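You operate a simulated robot arm through the tools that you are given. There is no shell and no other tool.

The job below is to be done with a simulated two-armed robot. You get a single attempt, and the scene is never put back.

Task
Find the open lead and move its plug to the rework socket.
Fine: switch the panel test box on; dial each lead in turn from blue to purple and stop there; box off before you move the plug; the others stay in.

Only the result counts: the job must be done as asked and must still hold three seconds after the hand-in. Knocking over, shifting, dropping, spilling or breaking anything else fails it.

Robot
Two 7-joint arms with two-finger grippers on one trunk that stands fixed in place. Base frame: the origin is at the foot of the trunk, x ahead of it, y to its left, z up; the work surface is at about z = 888. Readings come in mm, degrees, newtons and seconds.
The left shoulder is at [60, 178, 1243], the right one opposite. With the tool pointing down near the work surface each hand reaches from about 100 to 640 mm from the base axis, measured 20 degrees to its own side. Payload 1.96 kg a hand.
The TCP of each hand is the grasp point between the finger pads, 20 mm short of the fingertips. In the tool frame z runs along the fingers and y along their closing line. The gripper opens to 72 mm; its body begins 38 mm behind the TCP.
Orientation is that of the tool frame in the base frame, as a unit quaternion [x, y, z, w]. With the fingers straight down and closing along the base's y, the tool's x points along the base's -x, its y along +y and its z along -z.

Tools
- The arms move only by the tool servo_tool. It takes "left_moves", "right_moves" or both (then of equal length, played together; a hand with none holds still); each is a list of rows, each a list of 3 entries, a list of its own where there are three numbers: the shift along the base's x, y, z in units of 40 mm (1.0 is 40 mm), then the turn, a rotation vector about the base's x, y, z in units of 8 degrees (1.0 is 8 degrees), then the finger opening in mm, from 0 to 72. In form: [[[dx, dy, dz], [ax, ay, az], hand], ...]. A call has 1 to 20 rows; each row shifts and turns the commanded pose from where the row before left it. A call with a number of a shift or a turn outside -1 to 1 is refused whole. A row lasts 0.2 s, in which the tool goes at most 50 mm and 8.6 degrees; a call with a longer step from one row to the next is refused whole, and so is a gripper value outside its range. Where a pose cannot be reached the arm comes as near as it can. A force on the tool above 50 N (or 10 N above the force at the start of the call, whichever is more), or a blocked arm, ends the call early, and 0.2 s more pass. The fingers move at their own pace (about 153 mm/s each) and stop on an object; they squeeze with about 38 N. The grip force told is the motor's: it shows also when the fingers shut on nothing. Time passes only in rows, and 0.2 s behind the last, so rows that do not move let the fingers close. It gives the time, the measured TCP pose, the force on the tool (base axes), the opening and the grip force at its end, in the units of the frame above (readings bear some noise), with the torque about the TCP (base axes, N m) and any sound that the robot's microphone picked up.
- Cameras (640 x 400 px; columns grow to the right, rows downward): "scene" is now at [17.8, -27.1, 1801.7]; the picture's right is [-0.28, -0.96, 0.00], its down [-0.79, 0.23, -0.57] and it looks along [0.55, -0.16, -0.82] (base axes); focal length 316 px, centre (320, 200). "left" rides on the left gripper at [71, -19, -82] in its tool frame; the picture's right is [0.26, 0.96, 0.00], its down [-0.67, 0.18, -0.72] and it looks along [-0.69, 0.19, 0.70] (tool axes); focal length 280 px, centre (320, 200). "right" rides on the right gripper at [71, 19, -82] in its tool frame; the picture's right is [-0.26, 0.96, 0.00], its down [-0.67, -0.18, -0.72] and it looks along [-0.69, -0.19, 0.70] (tool axes); focal length 280 px, centre (320, 200). There is no depth. A picture from a camera that has moved, and an enlarged one, comes with that camera's place and axes in the base frame and with its lens. The place of the scene camera against the robot may be out by one fixed shift of up to 25 mm in any direction.
- get_image(camera): a new picture of that camera. The clock stands still meanwhile.
- move_column(by): slides the trunk up (or, below 0, down) by that many mm; the arms and the scene camera ride with it, the base frame stays. It gives what a move gives, with no picture.
- head_to(pan, tilt): turns the head with the scene camera to pan (to the left, within 86 degrees either way) and tilt (down, from -29 to 69), counted from straight ahead of the robot. It gives what a move gives.
- enlarge(camera, box): a new picture of the part [left, top, right, bottom] of that camera's present view, enlarged. The clock stands still meanwhile.
- sign_off(): hands the job in; it is judged then, once.

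Nothing tells you positions but the pictures and the camera data. Unless the task says otherwise, let go and move clear before handing in.

The tools are called after "Call:" as a command line: name --argument value ..., lists and objects as JSON in quotes. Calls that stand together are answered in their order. servo_tool: Moves the arms, as the interface text tells. Its arguments: {"type":"object","properties":{"left_moves":{"type":"array","items":{"type":"array"}},"right_moves":{"type":"array","items":{"type":"array"}}},"required":[]} The other tools are called the same way: move_column (by) moves the trunk up or down; head_to (pan, tilt) turns the head that bears the scene camera; get_image (camera) takes a picture; enlarge (camera, box) takes an enlarged picture of a part of a camera's view; sign_off () hands the job in.

At the start:

```text
t: 0.0
left_position: [519.3, -26.7, 1258.6]
left_tcp_rot: [0.001, 1.0, 0.0, 0.0]
left_force: [0.7, 0.2, -0.6]
left_moment: [-0.03, -0.01, 0.01]
left_width: 72.0
left_grip_force: 0.1
right_position: [316.8, -311.4, 1269.7]
right_tcp_rot: [0.0, 1.0, -0.001, 0.0]
right_force: [-0.3, 0.1, -0.7]
right_moment: [-0.02, 0.0, 0.01]
right_width: 71.9
right_grip_force: 0.1
trunk travel left (down, up): [-888.0, 102.0]
head pan, tilt (commanded): [-16.1, 55.3]
```

scene: 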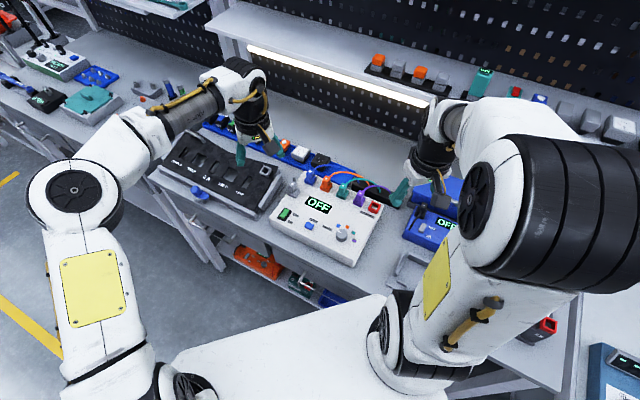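
right: 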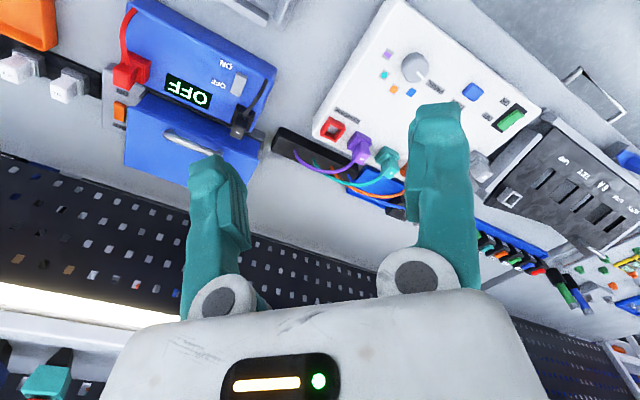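
left: 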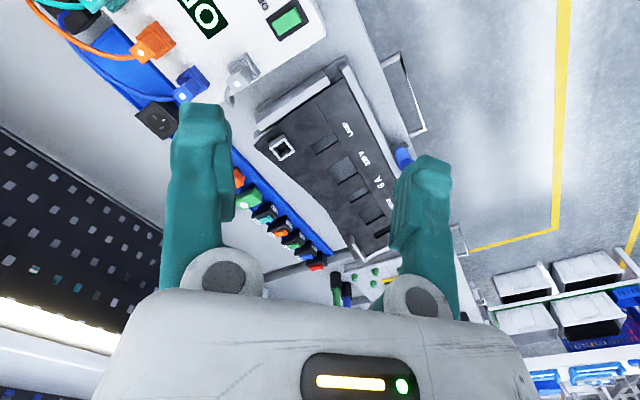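

I see a white panel test box showing OFF, with blue, orange, teal and purple plugs, a dial and a red socket, and a blue box to its right that also shows OFF. I'll enlarge the views before moving anything.

Call:
enlarge --camera "scene" --box '[240, 140, 480, 290]'

Call:
enlarge --camera "right" --box '[260, 0, 580, 200]'

Call:
enlarge --camera "left" --box '[40, 0, 360, 200]'

Call:
enlarge --camera "right" --box '[100, 0, 340, 150]'

```text
2.67 times, centred on (360, 215) of scene
camera zoom: at [17.8, -27.1, 1801.7], right [-0.28, -0.96, 0.0], down [-0.79, 0.23, -0.57], along [0.55, -0.16, -0.82], focal length 844 px, centre (213, 160)
```

zoom: 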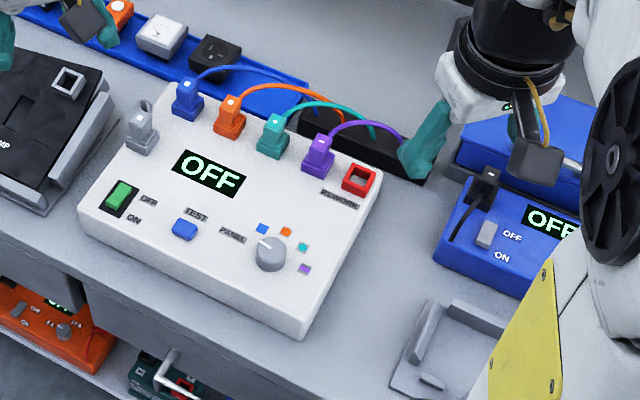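

```text
2.00 times, centred on (420, 100) of right
camera zoom: at [245.1, -293.6, 1350.3], right [0.26, 0.96, 0.0], down [0.67, -0.18, 0.72], along [0.69, -0.19, -0.7], focal length 561 px, centre (120, 400)
```

zoom: 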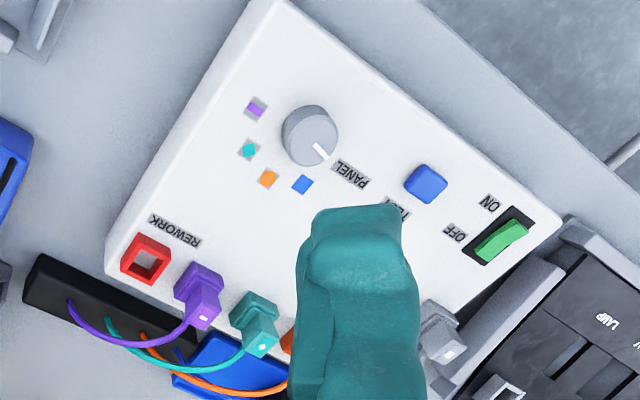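

```text
2.00 times, centred on (200, 100) of left
camera zoom: at [448.4, -43.9, 1340.5], right [-0.26, 0.96, 0.0], down [0.67, 0.18, 0.72], along [0.69, 0.19, -0.7], focal length 561 px, centre (560, 400)
```

zoom: 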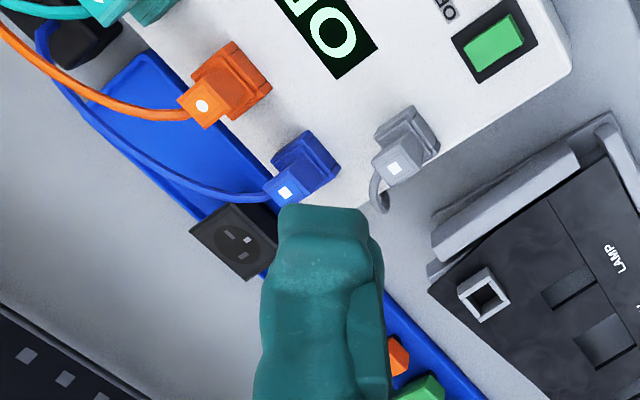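

```text
2.67 times, centred on (220, 75) of right
camera zoom: at [245.1, -293.6, 1350.3], right [0.26, 0.96, 0.0], down [0.67, -0.18, 0.72], along [0.69, -0.19, -0.7], focal length 748 px, centre (587, 533)
```

zoom: 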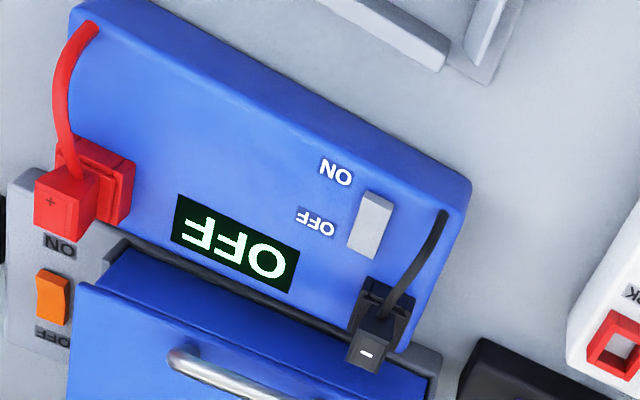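

The box looks to be yawed on the bench, with its plug row at the far side and the rocker, TEST button and dial at the near side. I'll zoom in on each part to get the details and geometry.

Call:
enlarge --camera "scene" --box '[264, 190, 344, 240]'

Call:
enlarge --camera "scene" --box '[310, 210, 374, 250]'

Call:
enlarge --camera "scene" --box '[284, 160, 396, 230]'

Call:
enlarge --camera "right" --box '[300, 80, 420, 155]'

Call:
enlarge --camera "right" --box '[370, 40, 530, 140]'

```text
8.00 times, centred on (304, 215) of scene
camera zoom: at [17.8, -27.1, 1801.7], right [-0.28, -0.96, 0.0], down [-0.79, 0.23, -0.57], along [0.55, -0.16, -0.82], focal length 2531 px, centre (448, 80)
```

zoom: 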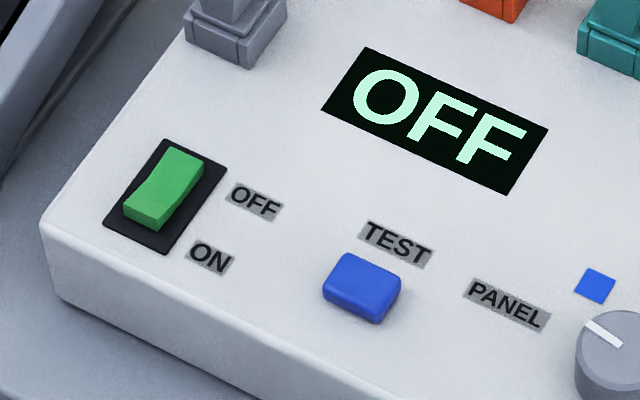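

```text
10.00 times, centred on (342, 230) of scene
camera zoom: at [17.8, -27.1, 1801.7], right [-0.28, -0.96, 0.0], down [-0.79, 0.23, -0.57], along [0.55, -0.16, -0.82], focal length 3163 px, centre (100, -100)
```

zoom: 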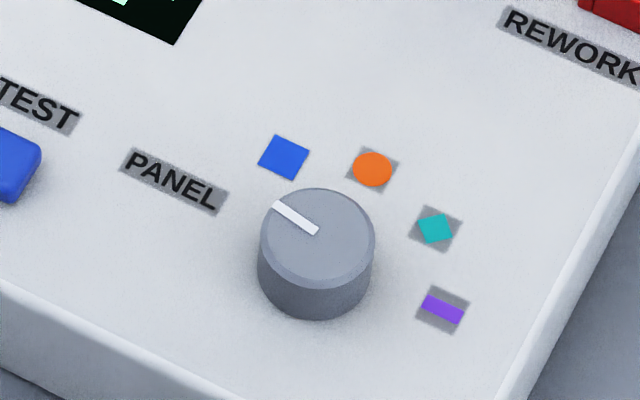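

```text
5.71 times, centred on (340, 195) of scene
camera zoom: at [17.8, -27.1, 1801.7], right [-0.28, -0.96, 0.0], down [-0.79, 0.23, -0.57], along [0.55, -0.16, -0.82], focal length 1808 px, centre (206, 229)
```

zoom: 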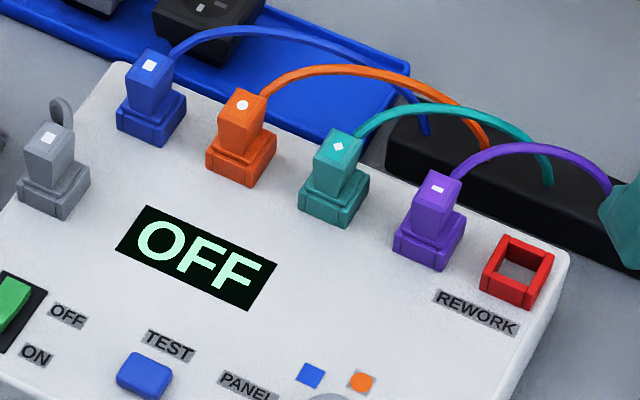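

```text
5.33 times, centred on (360, 118) of right
camera zoom: at [245.1, -293.6, 1350.3], right [0.26, 0.96, 0.0], down [0.67, -0.18, 0.72], along [0.69, -0.19, -0.7], focal length 1495 px, centre (107, 640)
```

zoom: 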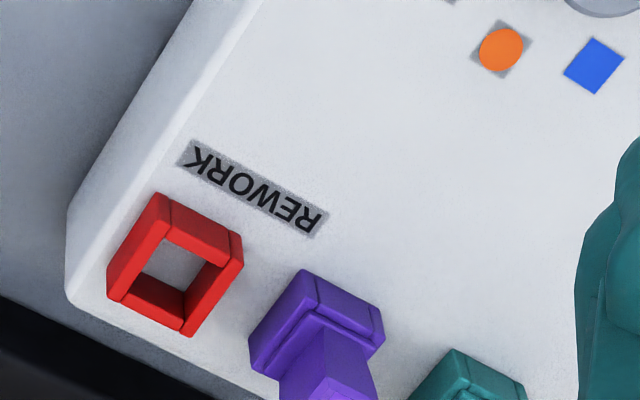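

```text
4.00 times, centred on (450, 90) of right
camera zoom: at [245.1, -293.6, 1350.3], right [0.26, 0.96, 0.0], down [0.67, -0.18, 0.72], along [0.69, -0.19, -0.7], focal length 1122 px, centre (-200, 640)
```

zoom: 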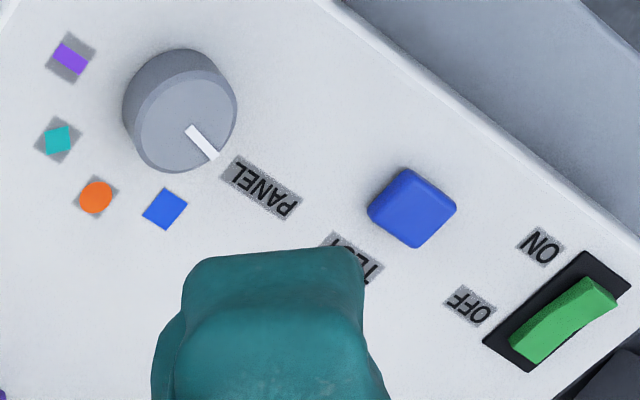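

The dial points at PANEL now, and blue, orange, teal and purple follow clockwise at about 40° each. I take the box to be yawed about 45-50°, with the switch near (552,-59), the knob near (423,-208) and the rework socket near (483,-339). Next I'll move the left hand aside and bring the right hand in for a closer look.

Call:
servo_tool --left_moves '[[[-0.4, 1, 0], [0, 0, 0], 72], [[-0.4, 1, 0], [0, 0, 0], 72], [[-0.4, 1, 0], [0, 0, 0], 72], [[-0.4, 1, 0], [0, 0, 0], 72], [[-0.4, 1, 0], [0, 0, 0], 72]]' --right_moves '[[[0.3, 0.5, -0.5], [0, 0, 0], 72], [[0.3, 0.5, -0.5], [0, 0, 0], 72], [[0.3, 0.5, -0.5], [0, 0, 0], 72], [[0.3, 0.5, -0.5], [0, 0, 0], 72], [[0.3, 0.5, -0.5], [0, 0, 0], 72]]'

Call:
get_image --camera "scene"

Call:
get_image --camera "right"

Call:
get_image --camera "left"

```text
t: 1.2
left_position: [438.4, 178.0, 1258.3]
left_tcp_rot: [0.0, 1.0, -0.002, 0.001]
left_force: [-0.5, 0.1, 0.1]
left_moment: [0.0, -0.03, 0.03]
left_width: 72.1
left_grip_force: 0.0
right_position: [374.5, -207.2, 1168.8]
right_tcp_rot: [0.001, 1.0, -0.001, 0.0]
right_force: [0.2, 0.1, 0.5]
right_moment: [-0.01, 0.01, -0.02]
right_width: 72.0
right_grip_force: 0.1
trunk travel left (down, up): [-888.0, 102.0]
head pan, tilt (commanded): [-16.1, 55.3]
```

```text
taken
camera scene: at [17.7, -23.8, 1801.7], right [-0.28, -0.96, 0.0], down [-0.79, 0.23, -0.57], along [0.55, -0.16, -0.82], focal length 316 px, centre (320, 200)
```

scene: 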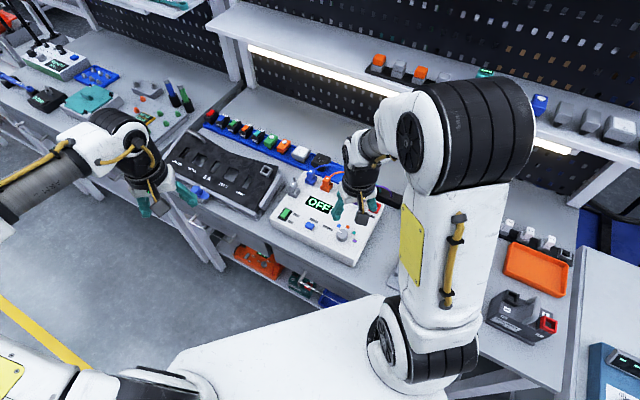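

```text
taken
camera right: at [303.9, -188.3, 1250.4], right [0.26, 0.96, 0.0], down [0.67, -0.18, 0.72], along [0.69, -0.19, -0.7], focal length 280 px, centre (320, 200)
```

right: 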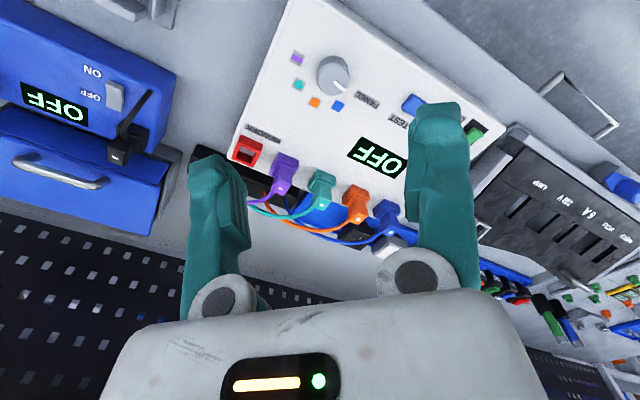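

```text
taken
camera left: at [367.3, 159.2, 1339.6], right [-0.26, 0.96, 0.0], down [0.67, 0.18, 0.72], along [0.69, 0.19, -0.7], focal length 280 px, centre (320, 200)
```

left: 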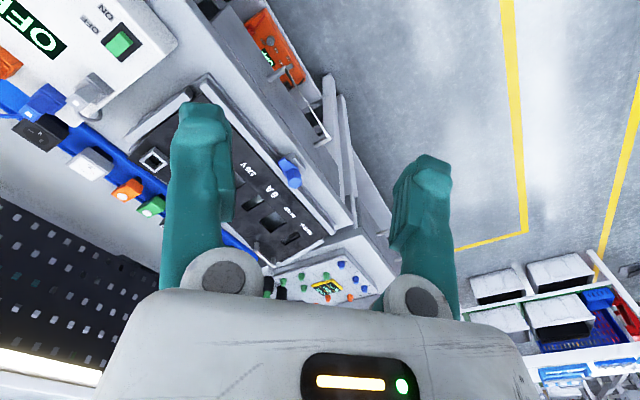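

The right camera now sees the whole plug row and the controls between its fingers. I'll zoom in to triangulate against the earlier view.

Call:
enlarge --camera "right" --box '[220, 30, 420, 155]'

Call:
enlarge --camera "right" --box '[220, 120, 420, 245]'

Call:
enlarge --camera "scene" --box '[260, 160, 404, 250]'

Call:
enlarge --camera "left" --box '[0, 0, 192, 120]'

```text
3.20 times, centred on (320, 92) of right
camera zoom: at [303.9, -188.3, 1250.4], right [0.26, 0.96, 0.0], down [0.67, -0.18, 0.72], along [0.69, -0.19, -0.7], focal length 897 px, centre (320, 544)
```

zoom: 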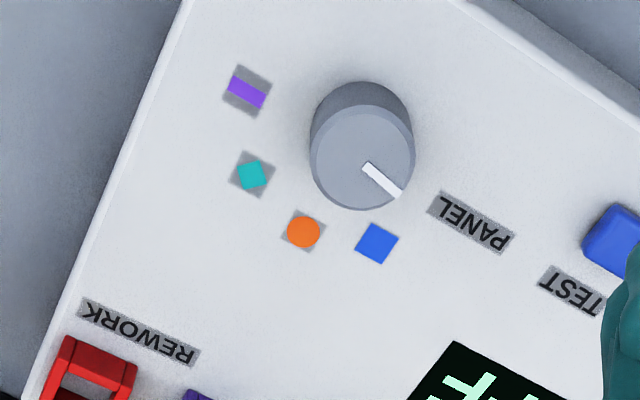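

```text
3.20 times, centred on (320, 182) of right
camera zoom: at [303.9, -188.3, 1250.4], right [0.26, 0.96, 0.0], down [0.67, -0.18, 0.72], along [0.69, -0.19, -0.7], focal length 897 px, centre (320, 256)
```

zoom: 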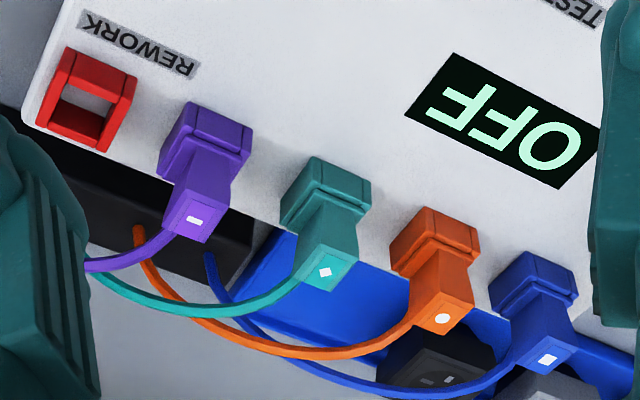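

```text
4.44 times, centred on (332, 205) of scene
camera zoom: at [17.7, -23.8, 1801.7], right [-0.28, -0.96, 0.0], down [-0.79, 0.23, -0.57], along [0.55, -0.16, -0.82], focal length 1406 px, centre (267, 178)
```

zoom: 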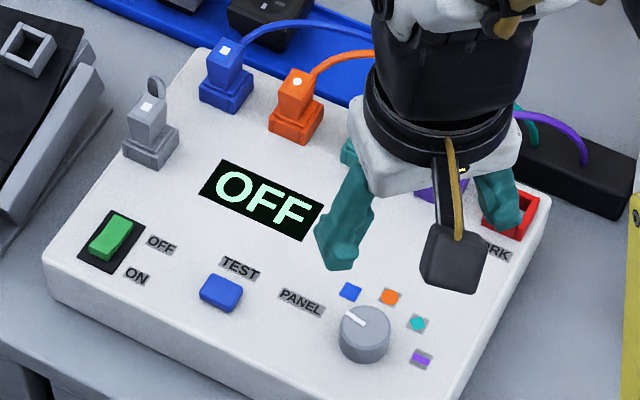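

```text
3.33 times, centred on (96, 60) of left
camera zoom: at [367.3, 159.2, 1339.6], right [-0.26, 0.96, 0.0], down [0.67, 0.18, 0.72], along [0.69, 0.19, -0.7], focal length 935 px, centre (1067, 667)
```

zoom: 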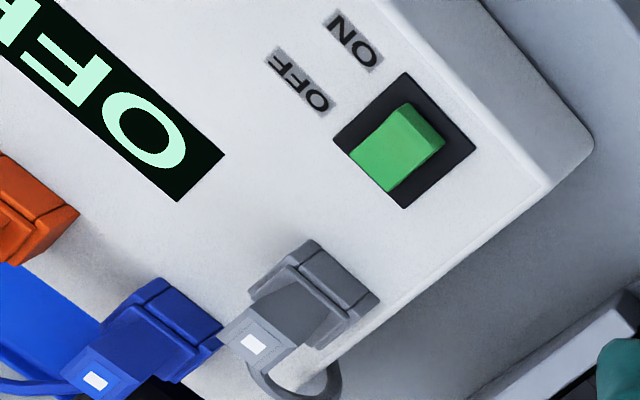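

Triangulating gives a flat box top at z≈937. The box axes are at 45° to the base, the knob top is at (423.5,-206,960), the rocker centre is at (550,-60) and the plugs are about 61 mm apart. Next I'll bring the closed left hand, yawed -45°, above the ON end of the rocker.

Call:
servo_tool --left_moves '[[[0.283, -0.634, -0.6], [0, 0, -0.625], 0], [[0.283, -0.634, -0.6], [0, 0, -0.625], 0], [[0.283, -0.634, -0.6], [0, 0, -0.625], 0], [[0.283, -0.634, -0.6], [0, 0, -0.625], 0], [[0.283, -0.634, -0.6], [0, 0, -0.625], 0], [[0.283, -0.634, -0.6], [0, 0, -0.625], 0], [[0.283, -0.634, -0.6], [0, 0, -0.625], 0], [[0.283, -0.634, -0.6], [0, 0, -0.625], 0], [[0.283, -0.634, -0.6], [0, 0, -0.625], 0], [[0, 0, 0], [0, 0, 0], 0]]'

Call:
get_image --camera "scene"

Call:
get_image --camera "left"

Call:
enlarge --camera "scene" --box '[260, 160, 404, 250]'

```text
t: 3.4
left_position: [541.3, -53.6, 1040.1]
left_tcp_rot: [0.382, 0.924, 0.0, 0.001]
left_force: [0.0, 0.3, -0.7]
left_moment: [0.03, 0.01, -0.01]
left_width: 0.0
left_grip_force: 29.7
right_position: [374.2, -208.7, 1169.8]
right_tcp_rot: [0.0, 1.0, 0.0, 0.0]
right_force: [-0.3, -0.2, -0.2]
right_moment: [-0.02, 0.0, 0.06]
right_width: 72.0
right_grip_force: 0.0
trunk travel left (down, up): [-888.0, 102.0]
head pan, tilt (commanded): [-16.1, 55.3]
```

```text
taken
camera scene: at [17.6, -26.1, 1801.7], right [-0.28, -0.96, 0.0], down [-0.79, 0.23, -0.57], along [0.55, -0.16, -0.82], focal length 316 px, centre (320, 200)
```

scene: 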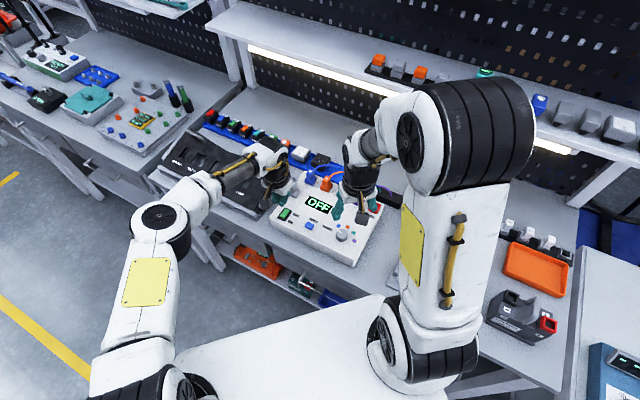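

```text
taken
camera left: at [477.9, -14.8, 1123.9], right [0.5, 0.87, 0.0], down [0.61, -0.35, 0.72], along [0.62, -0.36, -0.7], focal length 280 px, centre (320, 200)
```

left: 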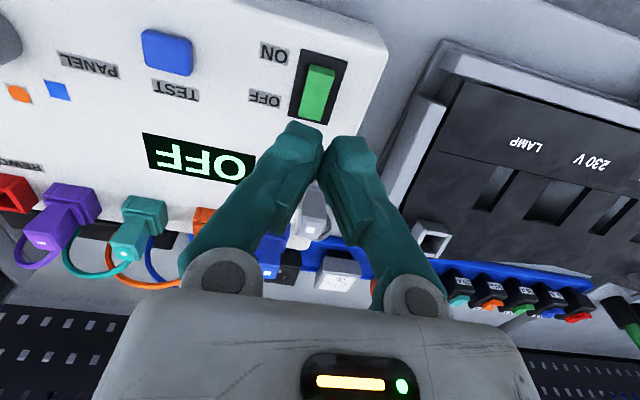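

```text
4.44 times, centred on (332, 205) of scene
camera zoom: at [17.6, -26.1, 1801.7], right [-0.28, -0.96, 0.0], down [-0.79, 0.23, -0.57], along [0.55, -0.16, -0.82], focal length 1406 px, centre (267, 178)
```

zoom: 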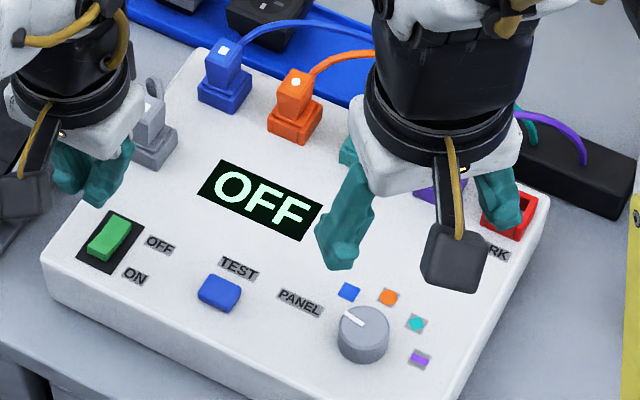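

The left fingertips are over the rocker, aimed about 7 mm from its centre. I'll shift roughly 6 mm further toward the ON end and descend slowly while watching the force.

Call:
servo_tool --left_moves '[[[-0.1, 0.1, -0.7], [0, 0, 0], 0], [[0, 0, -0.6], [0, 0, 0], 0], [[0, 0, -0.15], [0, 0, 0], 0], [[0, 0, -0.15], [0, 0, 0], 0], [[0, 0, -0.1], [0, 0, 0], 0]]'

Call:
enlarge --camera "scene" --box '[252, 170, 348, 230]'

Call:
enlarge --camera "left" --box '[220, 60, 420, 185]'

```text
t: 4.6
left_position: [535.4, -51.5, 1005.3]
left_tcp_rot: [0.382, 0.924, 0.001, 0.001]
left_force: [-0.5, 0.1, 0.0]
left_moment: [0.05, 0.02, -0.01]
left_width: 0.0
left_grip_force: 29.2
left hand out of reach, approached as far as the arm can: row 2, 4
right_position: [373.6, -208.8, 1168.7]
right_tcp_rot: [0.0, 1.0, 0.001, 0.0]
right_force: [0.3, 0.2, -0.3]
right_moment: [0.01, -0.02, -0.01]
right_width: 71.9
right_grip_force: 0.1
trunk travel left (down, up): [-888.0, 102.0]
head pan, tilt (commanded): [-16.1, 55.3]
```

```text
6.67 times, centred on (300, 200) of scene
camera zoom: at [17.7, -27.0, 1801.7], right [-0.28, -0.96, 0.0], down [-0.79, 0.23, -0.57], along [0.55, -0.16, -0.82], focal length 2109 px, centre (453, 200)
```

zoom: 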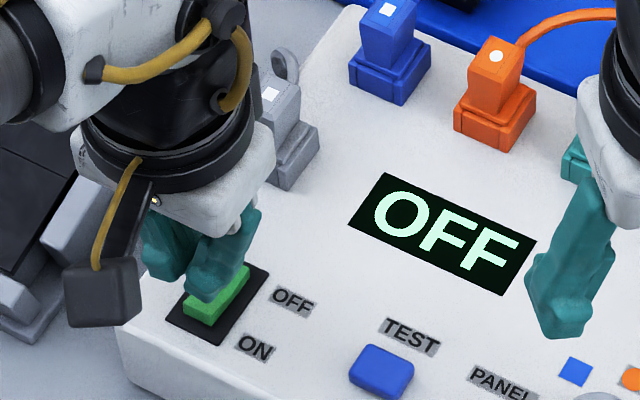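

```text
3.20 times, centred on (320, 122) of left
camera zoom: at [472.1, -13.4, 1087.3], right [0.5, 0.87, 0.0], down [0.61, -0.35, 0.72], along [0.62, -0.35, -0.7], focal length 897 px, centre (320, 448)
```

zoom: 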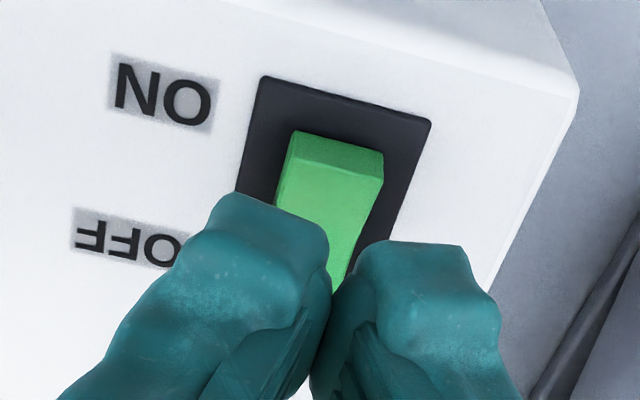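

The left arm ran out of reach at z≈1005. I'll raise the left hand first, then lower the trunk 80 mm so both arms reach the bench more easily.

Call:
servo_tool --left_moves '[[[0, 0, 1], [0, 0, 0], 0], [[0, 0, 1], [0, 0, 0], 0], [[0, 0, 1], [0, 0, 0], 0], [[0, 0, 0], [0, 0, 0], 0]]' --right_moves '[[[0, 0, 0.5], [0, 0, 0], 72], [[0, 0, 0.5], [0, 0, 0], 72], [[0, 0, 0.5], [0, 0, 0], 72], [[0, 0, 0], [0, 0, 0], 72]]'

Call:
move_column --by -80

Call:
get_image --camera "scene"

Call:
get_image --camera "left"

Call:
get_image --camera "right"

```text
t: 5.6
left_position: [534.5, -51.7, 1124.1]
left_tcp_rot: [0.383, 0.924, 0.0, 0.0]
left_force: [0.3, -0.1, 0.5]
left_moment: [0.01, 0.0, -0.02]
left_width: 0.0
left_grip_force: 29.9
right_position: [374.7, -211.3, 1228.0]
right_tcp_rot: [0.0, 1.0, 0.0, 0.0]
right_force: [-0.1, -0.8, 0.3]
right_moment: [-0.02, 0.0, -0.01]
right_width: 71.9
right_grip_force: 0.1
trunk travel left (down, up): [-888.0, 102.0]
head pan, tilt (commanded): [-16.1, 55.3]
```

```text
t: 6.8
left_position: [534.4, -51.9, 1043.1]
left_tcp_rot: [0.382, 0.924, 0.0, -0.001]
left_force: [0.8, 0.1, 0.8]
left_moment: [0.02, 0.02, 0.0]
left_width: 0.0
left_grip_force: 29.5
right_position: [374.5, -211.6, 1147.3]
right_tcp_rot: [-0.001, 1.0, 0.0, 0.0]
right_force: [-0.9, -0.1, 0.4]
right_moment: [0.0, 0.03, -0.02]
right_width: 71.6
right_grip_force: 0.1
trunk travel left (down, up): [-808.0, 182.0]
head pan, tilt (commanded): [-16.1, 55.3]
```

```text
taken
camera scene: at [17.8, -27.1, 1721.7], right [-0.28, -0.96, 0.0], down [-0.79, 0.23, -0.57], along [0.55, -0.16, -0.82], focal length 316 px, centre (320, 200)
```

scene: 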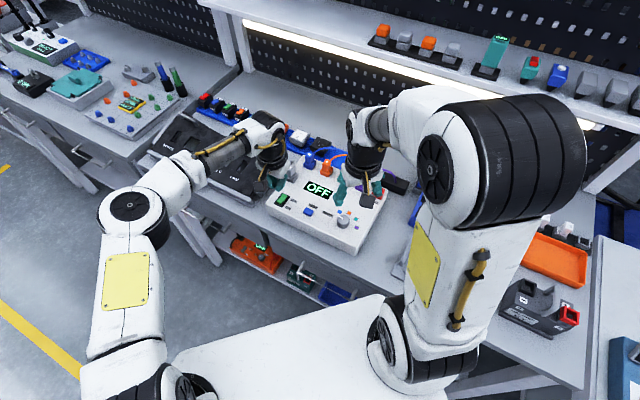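

```text
taken
camera left: at [470.8, -13.7, 1126.1], right [0.5, 0.87, 0.0], down [0.61, -0.35, 0.72], along [0.62, -0.36, -0.7], focal length 280 px, centre (320, 200)
```

left: 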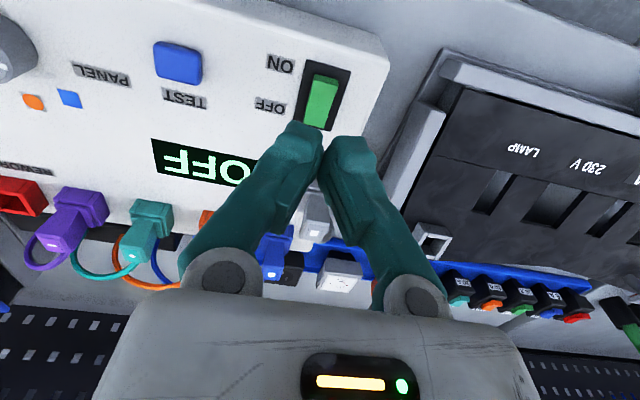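

```text
taken
camera right: at [303.5, -193.1, 1229.8], right [0.26, 0.96, 0.0], down [0.67, -0.18, 0.72], along [0.69, -0.19, -0.7], focal length 280 px, centre (320, 200)
```

right: 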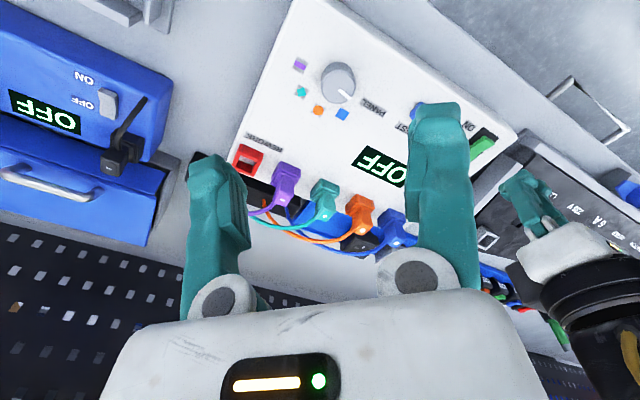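

After the trunk move the left hand is at (534,-52,1043). I'll shift +6 mm in x and descend to just above the rocker.

Call:
servo_tool --left_moves '[[[0.15, 0, -0.6], [0, 0, 0], 0], [[0, 0, -0.5], [0, 0, 0], 0], [[0, 0, -0.3], [0, 0, 0], 0], [[0, 0, -0.1], [0, 0, 0], 0]]'

Call:
enlarge --camera "left" --box '[220, 60, 420, 185]'

Call:
enlarge --camera "scene" --box '[244, 150, 340, 210]'

```text
t: 7.8
left_position: [540.9, -52.3, 984.6]
left_tcp_rot: [0.382, 0.924, 0.0, 0.0]
left_force: [-0.1, -0.1, -0.4]
left_moment: [0.0, -0.01, 0.02]
left_width: 0.1
left_grip_force: 29.5
right_position: [374.6, -211.8, 1148.1]
right_tcp_rot: [0.0, 1.0, 0.0, 0.0]
right_force: [0.3, -1.4, 0.2]
right_moment: [0.0, -0.01, -0.03]
right_width: 71.9
right_grip_force: 0.1
trunk travel left (down, up): [-808.0, 182.0]
head pan, tilt (commanded): [-16.1, 55.3]
```

```text
3.20 times, centred on (320, 122) of left
camera zoom: at [477.4, -13.3, 1066.8], right [0.5, 0.87, 0.0], down [0.61, -0.35, 0.72], along [0.62, -0.36, -0.7], focal length 897 px, centre (320, 448)
```

zoom: 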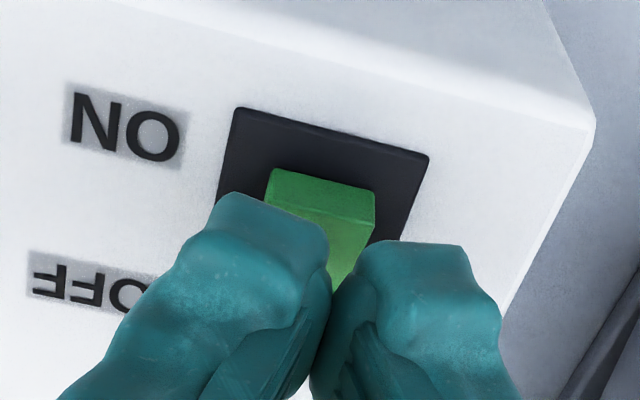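

```text
6.67 times, centred on (292, 180) of scene
camera zoom: at [18.1, -27.2, 1721.7], right [-0.28, -0.96, 0.0], down [-0.79, 0.23, -0.57], along [0.55, -0.16, -0.82], focal length 2109 px, centre (507, 333)
```

zoom: 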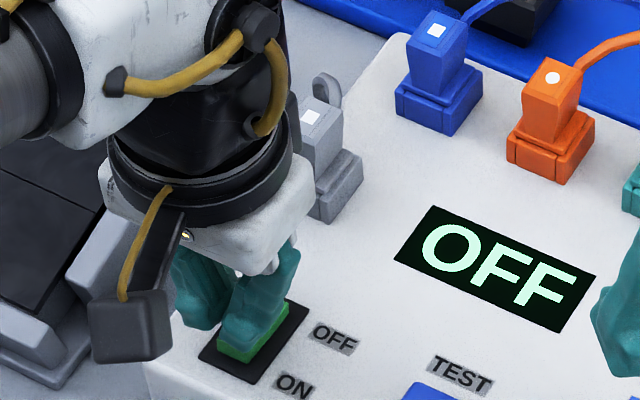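

The fingertips are centred about 4 mm behind the rocker's raised front edge. I'll press down in small steps and watch the display.

Call:
servo_tool --left_moves '[[[0, 0, -0.125], [0, 0, 0], 0], [[0, 0, -0.125], [0, 0, 0], 0], [[0, 0, -0.125], [0, 0, 0], 0], [[0, 0, -0.1], [0, 0, 0], 0], [[0, 0, -0.1], [0, 0, 0], 0]]'

Call:
enlarge --camera "scene" --box '[244, 150, 388, 240]'

Call:
enlarge --camera "left" --box '[220, 60, 420, 185]'

```text
t: 9.0
left_position: [539.5, -52.7, 966.6]
left_tcp_rot: [0.383, 0.924, 0.001, 0.004]
left_force: [7.6, 2.6, 49.0]
left_moment: [-0.15, -0.32, -0.17]
left_width: 5.8
left_grip_force: 30.3
right_position: [370.5, -211.6, 1150.1]
right_tcp_rot: [0.0, 1.0, 0.0, 0.003]
right_force: [-0.1, -0.1, 0.5]
right_moment: [0.03, -0.02, 0.01]
right_width: 72.1
right_grip_force: 0.1
trunk travel left (down, up): [-808.0, 182.0]
head pan, tilt (commanded): [-16.1, 55.3]
```

```text
4.44 times, centred on (316, 195) of scene
camera zoom: at [12.6, -25.7, 1722.6], right [-0.28, -0.96, 0.0], down [-0.79, 0.23, -0.57], along [0.55, -0.16, -0.82], focal length 1406 px, centre (338, 222)
```

zoom: 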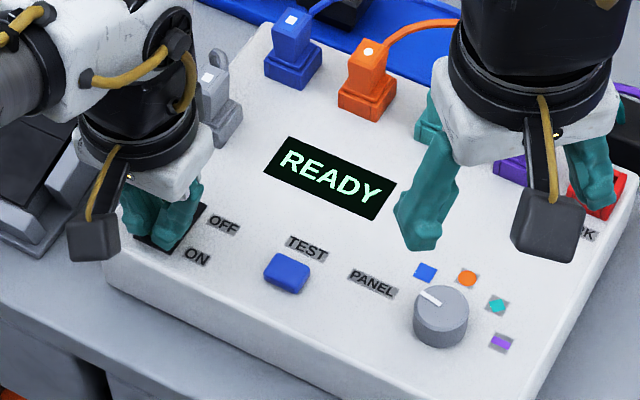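

```text
3.20 times, centred on (320, 122) of left
camera zoom: at [475.6, -13.2, 1048.0], right [0.5, 0.87, 0.0], down [0.6, -0.34, 0.72], along [0.63, -0.36, -0.69], focal length 897 px, centre (320, 448)
```

zoom: 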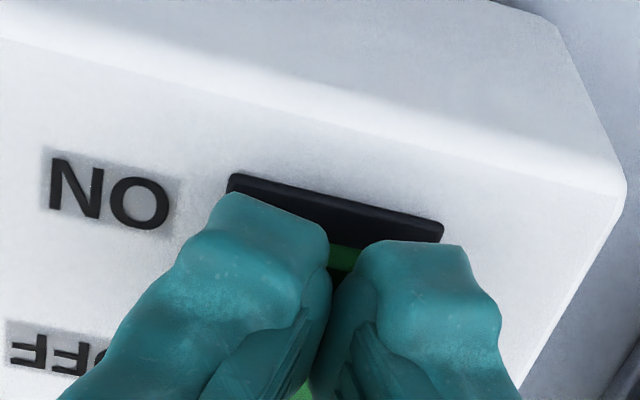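

The display now reads READY, so the box is on. I'll lift the left hand straight up and check that nothing shifted.

Call:
servo_tool --left_moves '[[[0, 0, 0.2], [0, 0, 0], 0], [[0, 0, 0.4], [0, 0, 0], 0], [[0, 0, 0.7], [0, 0, 0], 0], [[0, 0, 1], [0, 0, 0], 0], [[0, 0, 0], [0, 0, 0], 0]]'

Call:
enlarge --camera "scene" --box '[244, 150, 404, 250]'

Call:
get_image --camera "right"

Call:
enlarge --camera "left" --box '[220, 20, 420, 145]'

```text
t: 10.2
left_position: [539.5, -54.1, 1052.2]
left_tcp_rot: [0.383, 0.924, 0.0, -0.001]
left_force: [0.5, 0.6, 0.5]
left_moment: [0.0, 0.0, -0.01]
left_width: 0.0
left_grip_force: 29.9
right_position: [373.6, -211.7, 1148.3]
right_tcp_rot: [-0.001, 1.0, 0.0, 0.0]
right_force: [-0.9, 1.1, 0.1]
right_moment: [0.01, 0.03, -0.01]
right_width: 71.8
right_grip_force: 0.0
trunk travel left (down, up): [-808.0, 182.0]
head pan, tilt (commanded): [-16.1, 55.3]
```

```text
4.00 times, centred on (324, 200) of scene
camera zoom: at [17.8, -27.1, 1721.6], right [-0.28, -0.96, 0.0], down [-0.79, 0.23, -0.57], along [0.55, -0.16, -0.82], focal length 1265 px, centre (304, 200)
```

zoom: 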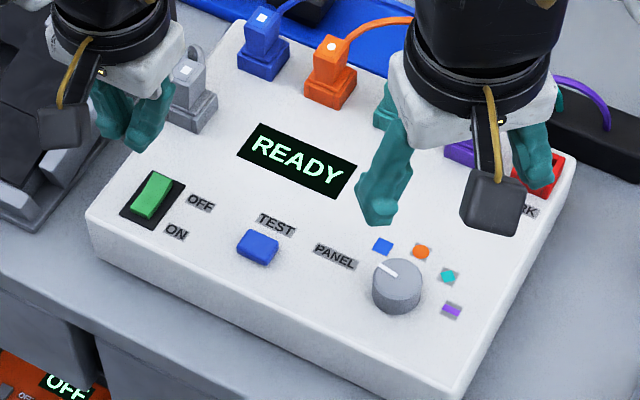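

```text
taken
camera right: at [303.4, -193.1, 1229.8], right [0.26, 0.96, 0.0], down [0.67, -0.18, 0.72], along [0.69, -0.19, -0.7], focal length 280 px, centre (320, 200)
```

right: 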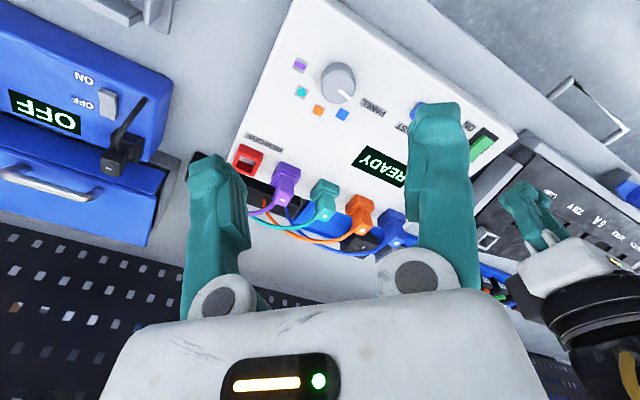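

```text
3.20 times, centred on (320, 82) of left
camera zoom: at [477.2, -15.8, 1134.1], right [0.5, 0.87, 0.0], down [0.61, -0.35, 0.71], along [0.62, -0.36, -0.7], focal length 897 px, centre (320, 576)
```

zoom: 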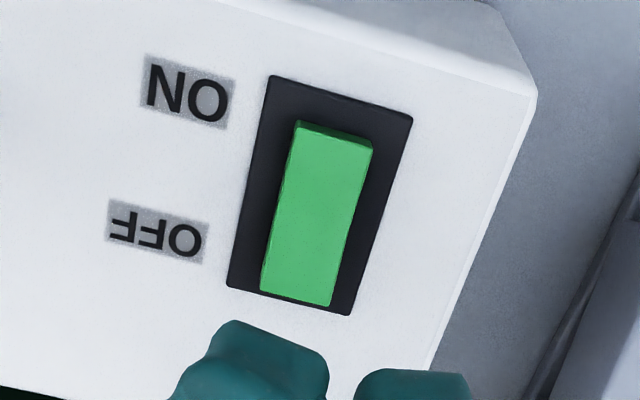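

The rocker is now ON and the box hasn't moved. Next I'll take the left hand back a little and bring the right hand over the knob, yawed +40° with the fingers open.

Call:
servo_tool --left_moves '[[[0, 0.3, 0.3], [0, 0, 0], 0], [[0, 0.3, 0.3], [0, 0, 0], 0], [[0, 0.3, 0.3], [0, 0, 0], 0], [[0, 0.3, 0.3], [0, 0, 0], 0], [[0, 0.3, 0.3], [0, 0, 0], 0], [[0, 0, 0], [0, 0, 0], 0]]' --right_moves '[[[0.25, 0.0275, -0.69], [0, 0, 1], 60], [[0.25, 0.0275, -0.69], [0, 0, 1], 60], [[0.25, 0.0275, -0.69], [0, 0, 1], 60], [[0.25, 0.0275, -0.69], [0, 0, 1], 60], [[0.25, 0.0275, -0.69], [0, 0, 1], 60], [[0, 0, 0], [0, 0, 0], 60]]'

Call:
get_image --camera "right"

Call:
get_image --camera "scene"

Call:
get_image --camera "left"

```text
t: 11.6
left_position: [539.2, 7.8, 1113.8]
left_tcp_rot: [0.382, 0.924, 0.0, 0.001]
left_force: [0.6, -1.1, 0.0]
left_moment: [0.01, 0.01, -0.02]
left_width: 0.1
left_grip_force: 29.4
right_position: [422.5, -206.8, 1010.3]
right_tcp_rot: [-0.343, 0.939, 0.0, -0.001]
right_force: [-1.0, 0.7, -0.4]
right_moment: [0.04, -0.02, 0.0]
right_width: 59.9
right_grip_force: 0.1
trunk travel left (down, up): [-808.0, 182.0]
head pan, tilt (commanded): [-16.1, 55.3]
```

```text
taken
camera right: at [357.5, -238.2, 1092.3], right [-0.42, 0.91, 0.0], down [0.63, 0.29, 0.72], along [0.65, 0.3, -0.7], focal length 280 px, centre (320, 200)
```

right: 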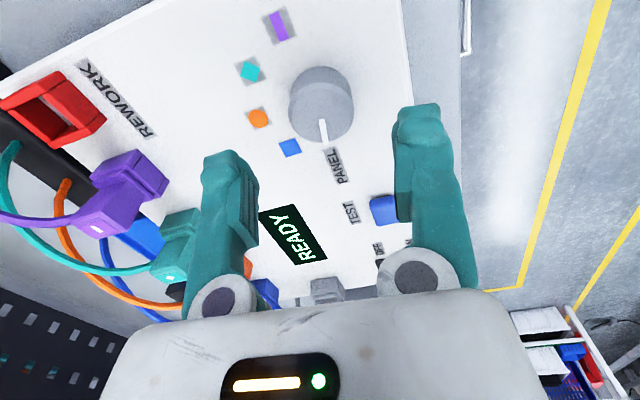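

```text
taken
camera scene: at [17.0, -27.3, 1721.7], right [-0.28, -0.96, 0.0], down [-0.79, 0.23, -0.57], along [0.55, -0.16, -0.82], focal length 316 px, centre (320, 200)
```

scene: 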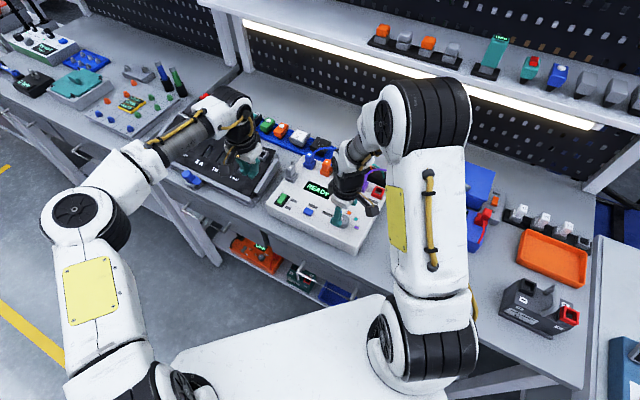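

```text
taken
camera left: at [475.2, 44.7, 1195.6], right [0.5, 0.87, 0.0], down [0.61, -0.35, 0.72], along [0.62, -0.36, -0.7], focal length 280 px, centre (320, 200)
```

left: 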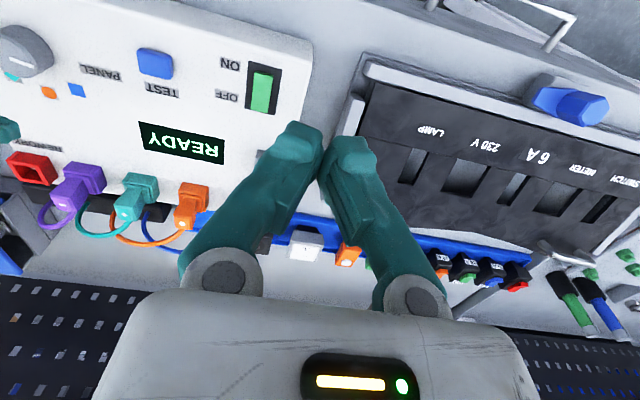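

The knob is roughly below the grasp point. I'll zoom in to measure the centring.

Call:
enlarge --camera "right" --box '[256, 50, 384, 130]'

```text
5.00 times, centred on (320, 90) of right
camera zoom: at [357.5, -238.2, 1092.3], right [-0.42, 0.91, 0.0], down [0.63, 0.29, 0.72], along [0.65, 0.3, -0.7], focal length 1402 px, centre (320, 750)
```

zoom: 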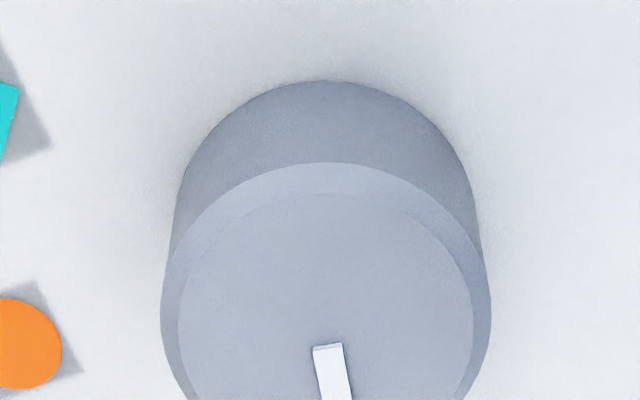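

The knob centre works out to (422,-207), directly under the grasp point. I'll descend to z≈964, close on it and check.

Call:
servo_tool --right_moves '[[[0, 0, -0.5], [0, 0, 0], 60], [[0, 0, -0.4], [0, 0, 0], 60], [[0, 0, -0.25], [0, 0, 0], 60], [[0, 0, 0], [0, 0, 0], 60]]'

Call:
get_image --camera "right"

Call:
enlarge --camera "scene" --box '[264, 150, 408, 240]'

```text
t: 12.6
left_position: [539.2, 5.3, 1112.6]
left_tcp_rot: [0.383, 0.924, 0.0, -0.001]
left_force: [0.0, 0.4, -0.3]
left_moment: [-0.02, 0.01, 0.0]
left_width: 0.0
left_grip_force: 29.7
right_position: [423.6, -206.4, 964.0]
right_tcp_rot: [-0.342, 0.94, 0.0, 0.0]
right_force: [-0.1, 0.9, -0.1]
right_moment: [0.01, 0.01, 0.01]
right_width: 59.9
right_grip_force: 0.0
trunk travel left (down, up): [-808.0, 182.0]
head pan, tilt (commanded): [-16.1, 55.3]
```

```text
taken
camera right: at [357.3, -237.5, 1045.8], right [-0.42, 0.91, 0.0], down [0.63, 0.29, 0.72], along [0.65, 0.3, -0.7], focal length 280 px, centre (320, 200)
```

right: 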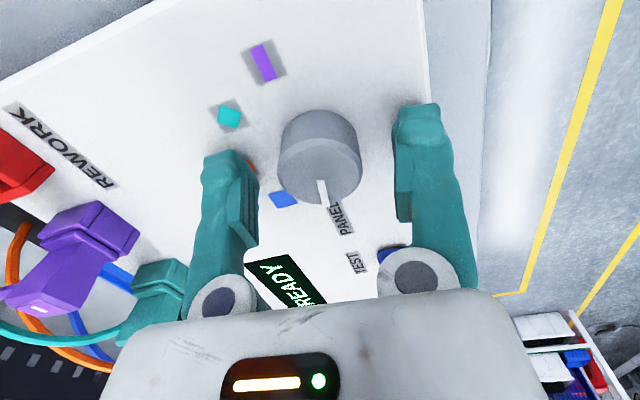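

```text
4.44 times, centred on (336, 195) of scene
camera zoom: at [17.9, -27.1, 1721.6], right [-0.28, -0.96, 0.0], down [-0.79, 0.23, -0.57], along [0.55, -0.16, -0.82], focal length 1406 px, centre (249, 222)
```

zoom: 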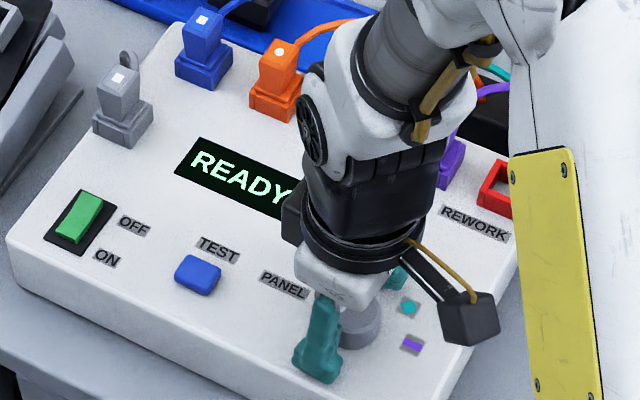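

The fingers straddle the knob and I can still read READY. Next I'll close on the knob.

Call:
servo_tool --right_moves '[[[0, 0, 0], [0, 0, 0], 45], [[0, 0, 0], [0, 0, 0], 25], [[0, 0, 0], [0, 0, 0], 25]]'

Call:
get_image --camera "right"

```text
t: 13.4
left_position: [539.7, 7.0, 1113.5]
left_tcp_rot: [0.383, 0.924, 0.0, 0.0]
left_force: [0.0, -0.1, 0.5]
left_moment: [0.03, 0.0, -0.01]
left_width: 0.0
left_grip_force: 29.6
right_position: [423.5, -205.6, 965.2]
right_tcp_rot: [-0.342, 0.94, 0.0, 0.001]
right_force: [-0.6, 1.1, -2.0]
right_moment: [0.04, 0.0, -0.23]
right_width: 32.6
right_grip_force: 39.7
trunk travel left (down, up): [-808.0, 182.0]
head pan, tilt (commanded): [-16.1, 55.3]
```

```text
taken
camera right: at [357.1, -237.4, 1045.9], right [-0.42, 0.91, 0.0], down [0.63, 0.29, 0.72], along [0.65, 0.3, -0.7], focal length 280 px, centre (320, 200)
```

right: 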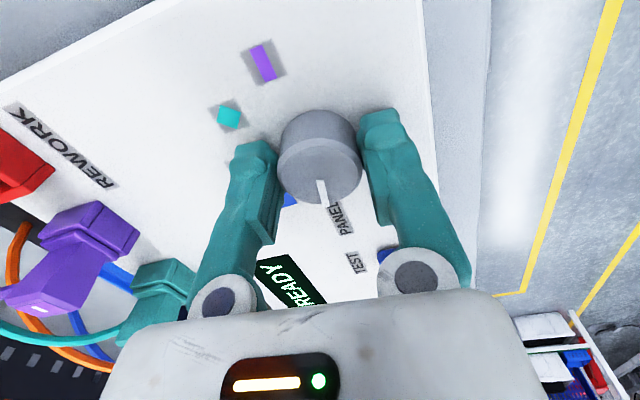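

The knob is gripped at 32.6 mm with only small side forces. I'll turn it 40° clockwise to blue and read the display.

Call:
servo_tool --right_moves '[[[0, 0, 0], [0, 0, -1], 25], [[0, 0, 0], [0, 0, -1], 25], [[0, 0, 0], [0, 0, -1], 25], [[0, 0, 0], [0, 0, -1], 25], [[0, 0, 0], [0, 0, -1], 25], [[0, 0, 0], [0, 0, 0], 25], [[0, 0, 0], [0, 0, 0], 25]]'

Call:
get_image --camera "right"

Call:
enlarge --camera "scene" --box '[264, 150, 408, 240]'

Call:
get_image --camera "left"

```text
t: 15.0
left_position: [538.7, 6.2, 1112.6]
left_tcp_rot: [0.383, 0.924, 0.0, 0.0]
left_force: [-0.4, 0.5, -0.8]
left_moment: [0.02, 0.04, -0.01]
left_width: 0.0
left_grip_force: 29.3
right_position: [422.8, -206.4, 964.5]
right_tcp_rot: [0.001, 1.0, 0.0, 0.0]
right_force: [-2.1, -3.0, 1.1]
right_moment: [-0.09, 0.17, -0.02]
right_width: 32.4
right_grip_force: 39.5
trunk travel left (down, up): [-808.0, 182.0]
head pan, tilt (commanded): [-16.1, 55.3]
```

```text
taken
camera right: at [353.1, -187.8, 1045.9], right [0.26, 0.96, 0.0], down [0.67, -0.18, 0.72], along [0.69, -0.19, -0.7], focal length 280 px, centre (320, 200)
```

right: 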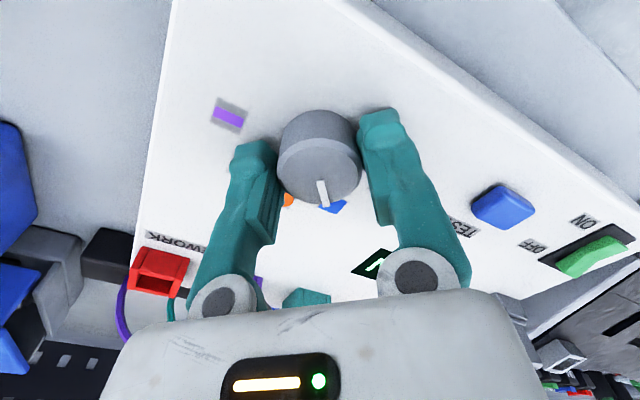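

```text
4.44 times, centred on (336, 195) of scene
camera zoom: at [17.2, -27.9, 1721.7], right [-0.28, -0.96, 0.0], down [-0.79, 0.23, -0.57], along [0.55, -0.16, -0.82], focal length 1406 px, centre (249, 222)
```

zoom: 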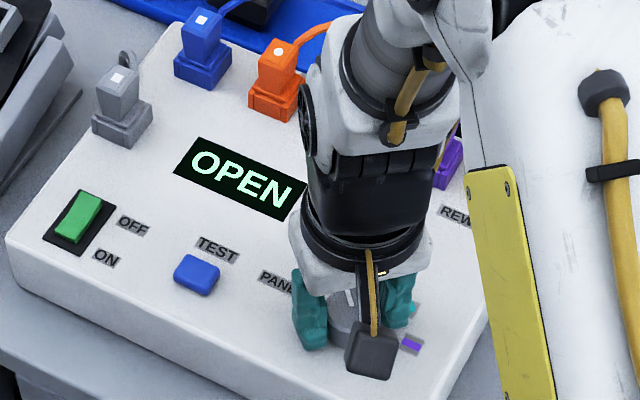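

```text
taken
camera left: at [475.4, 44.2, 1195.4], right [0.5, 0.87, 0.0], down [0.61, -0.35, 0.72], along [0.62, -0.36, -0.7], focal length 280 px, centre (320, 200)
```

left: 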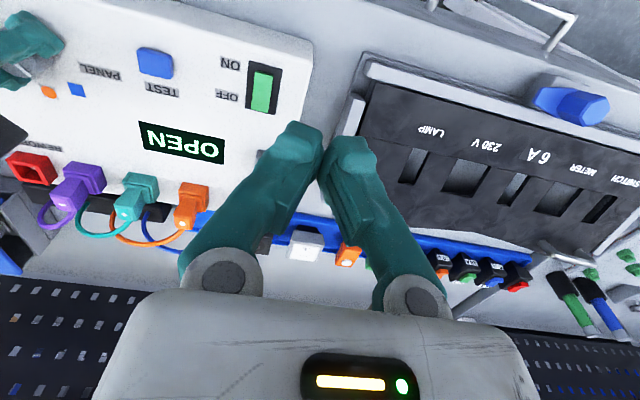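

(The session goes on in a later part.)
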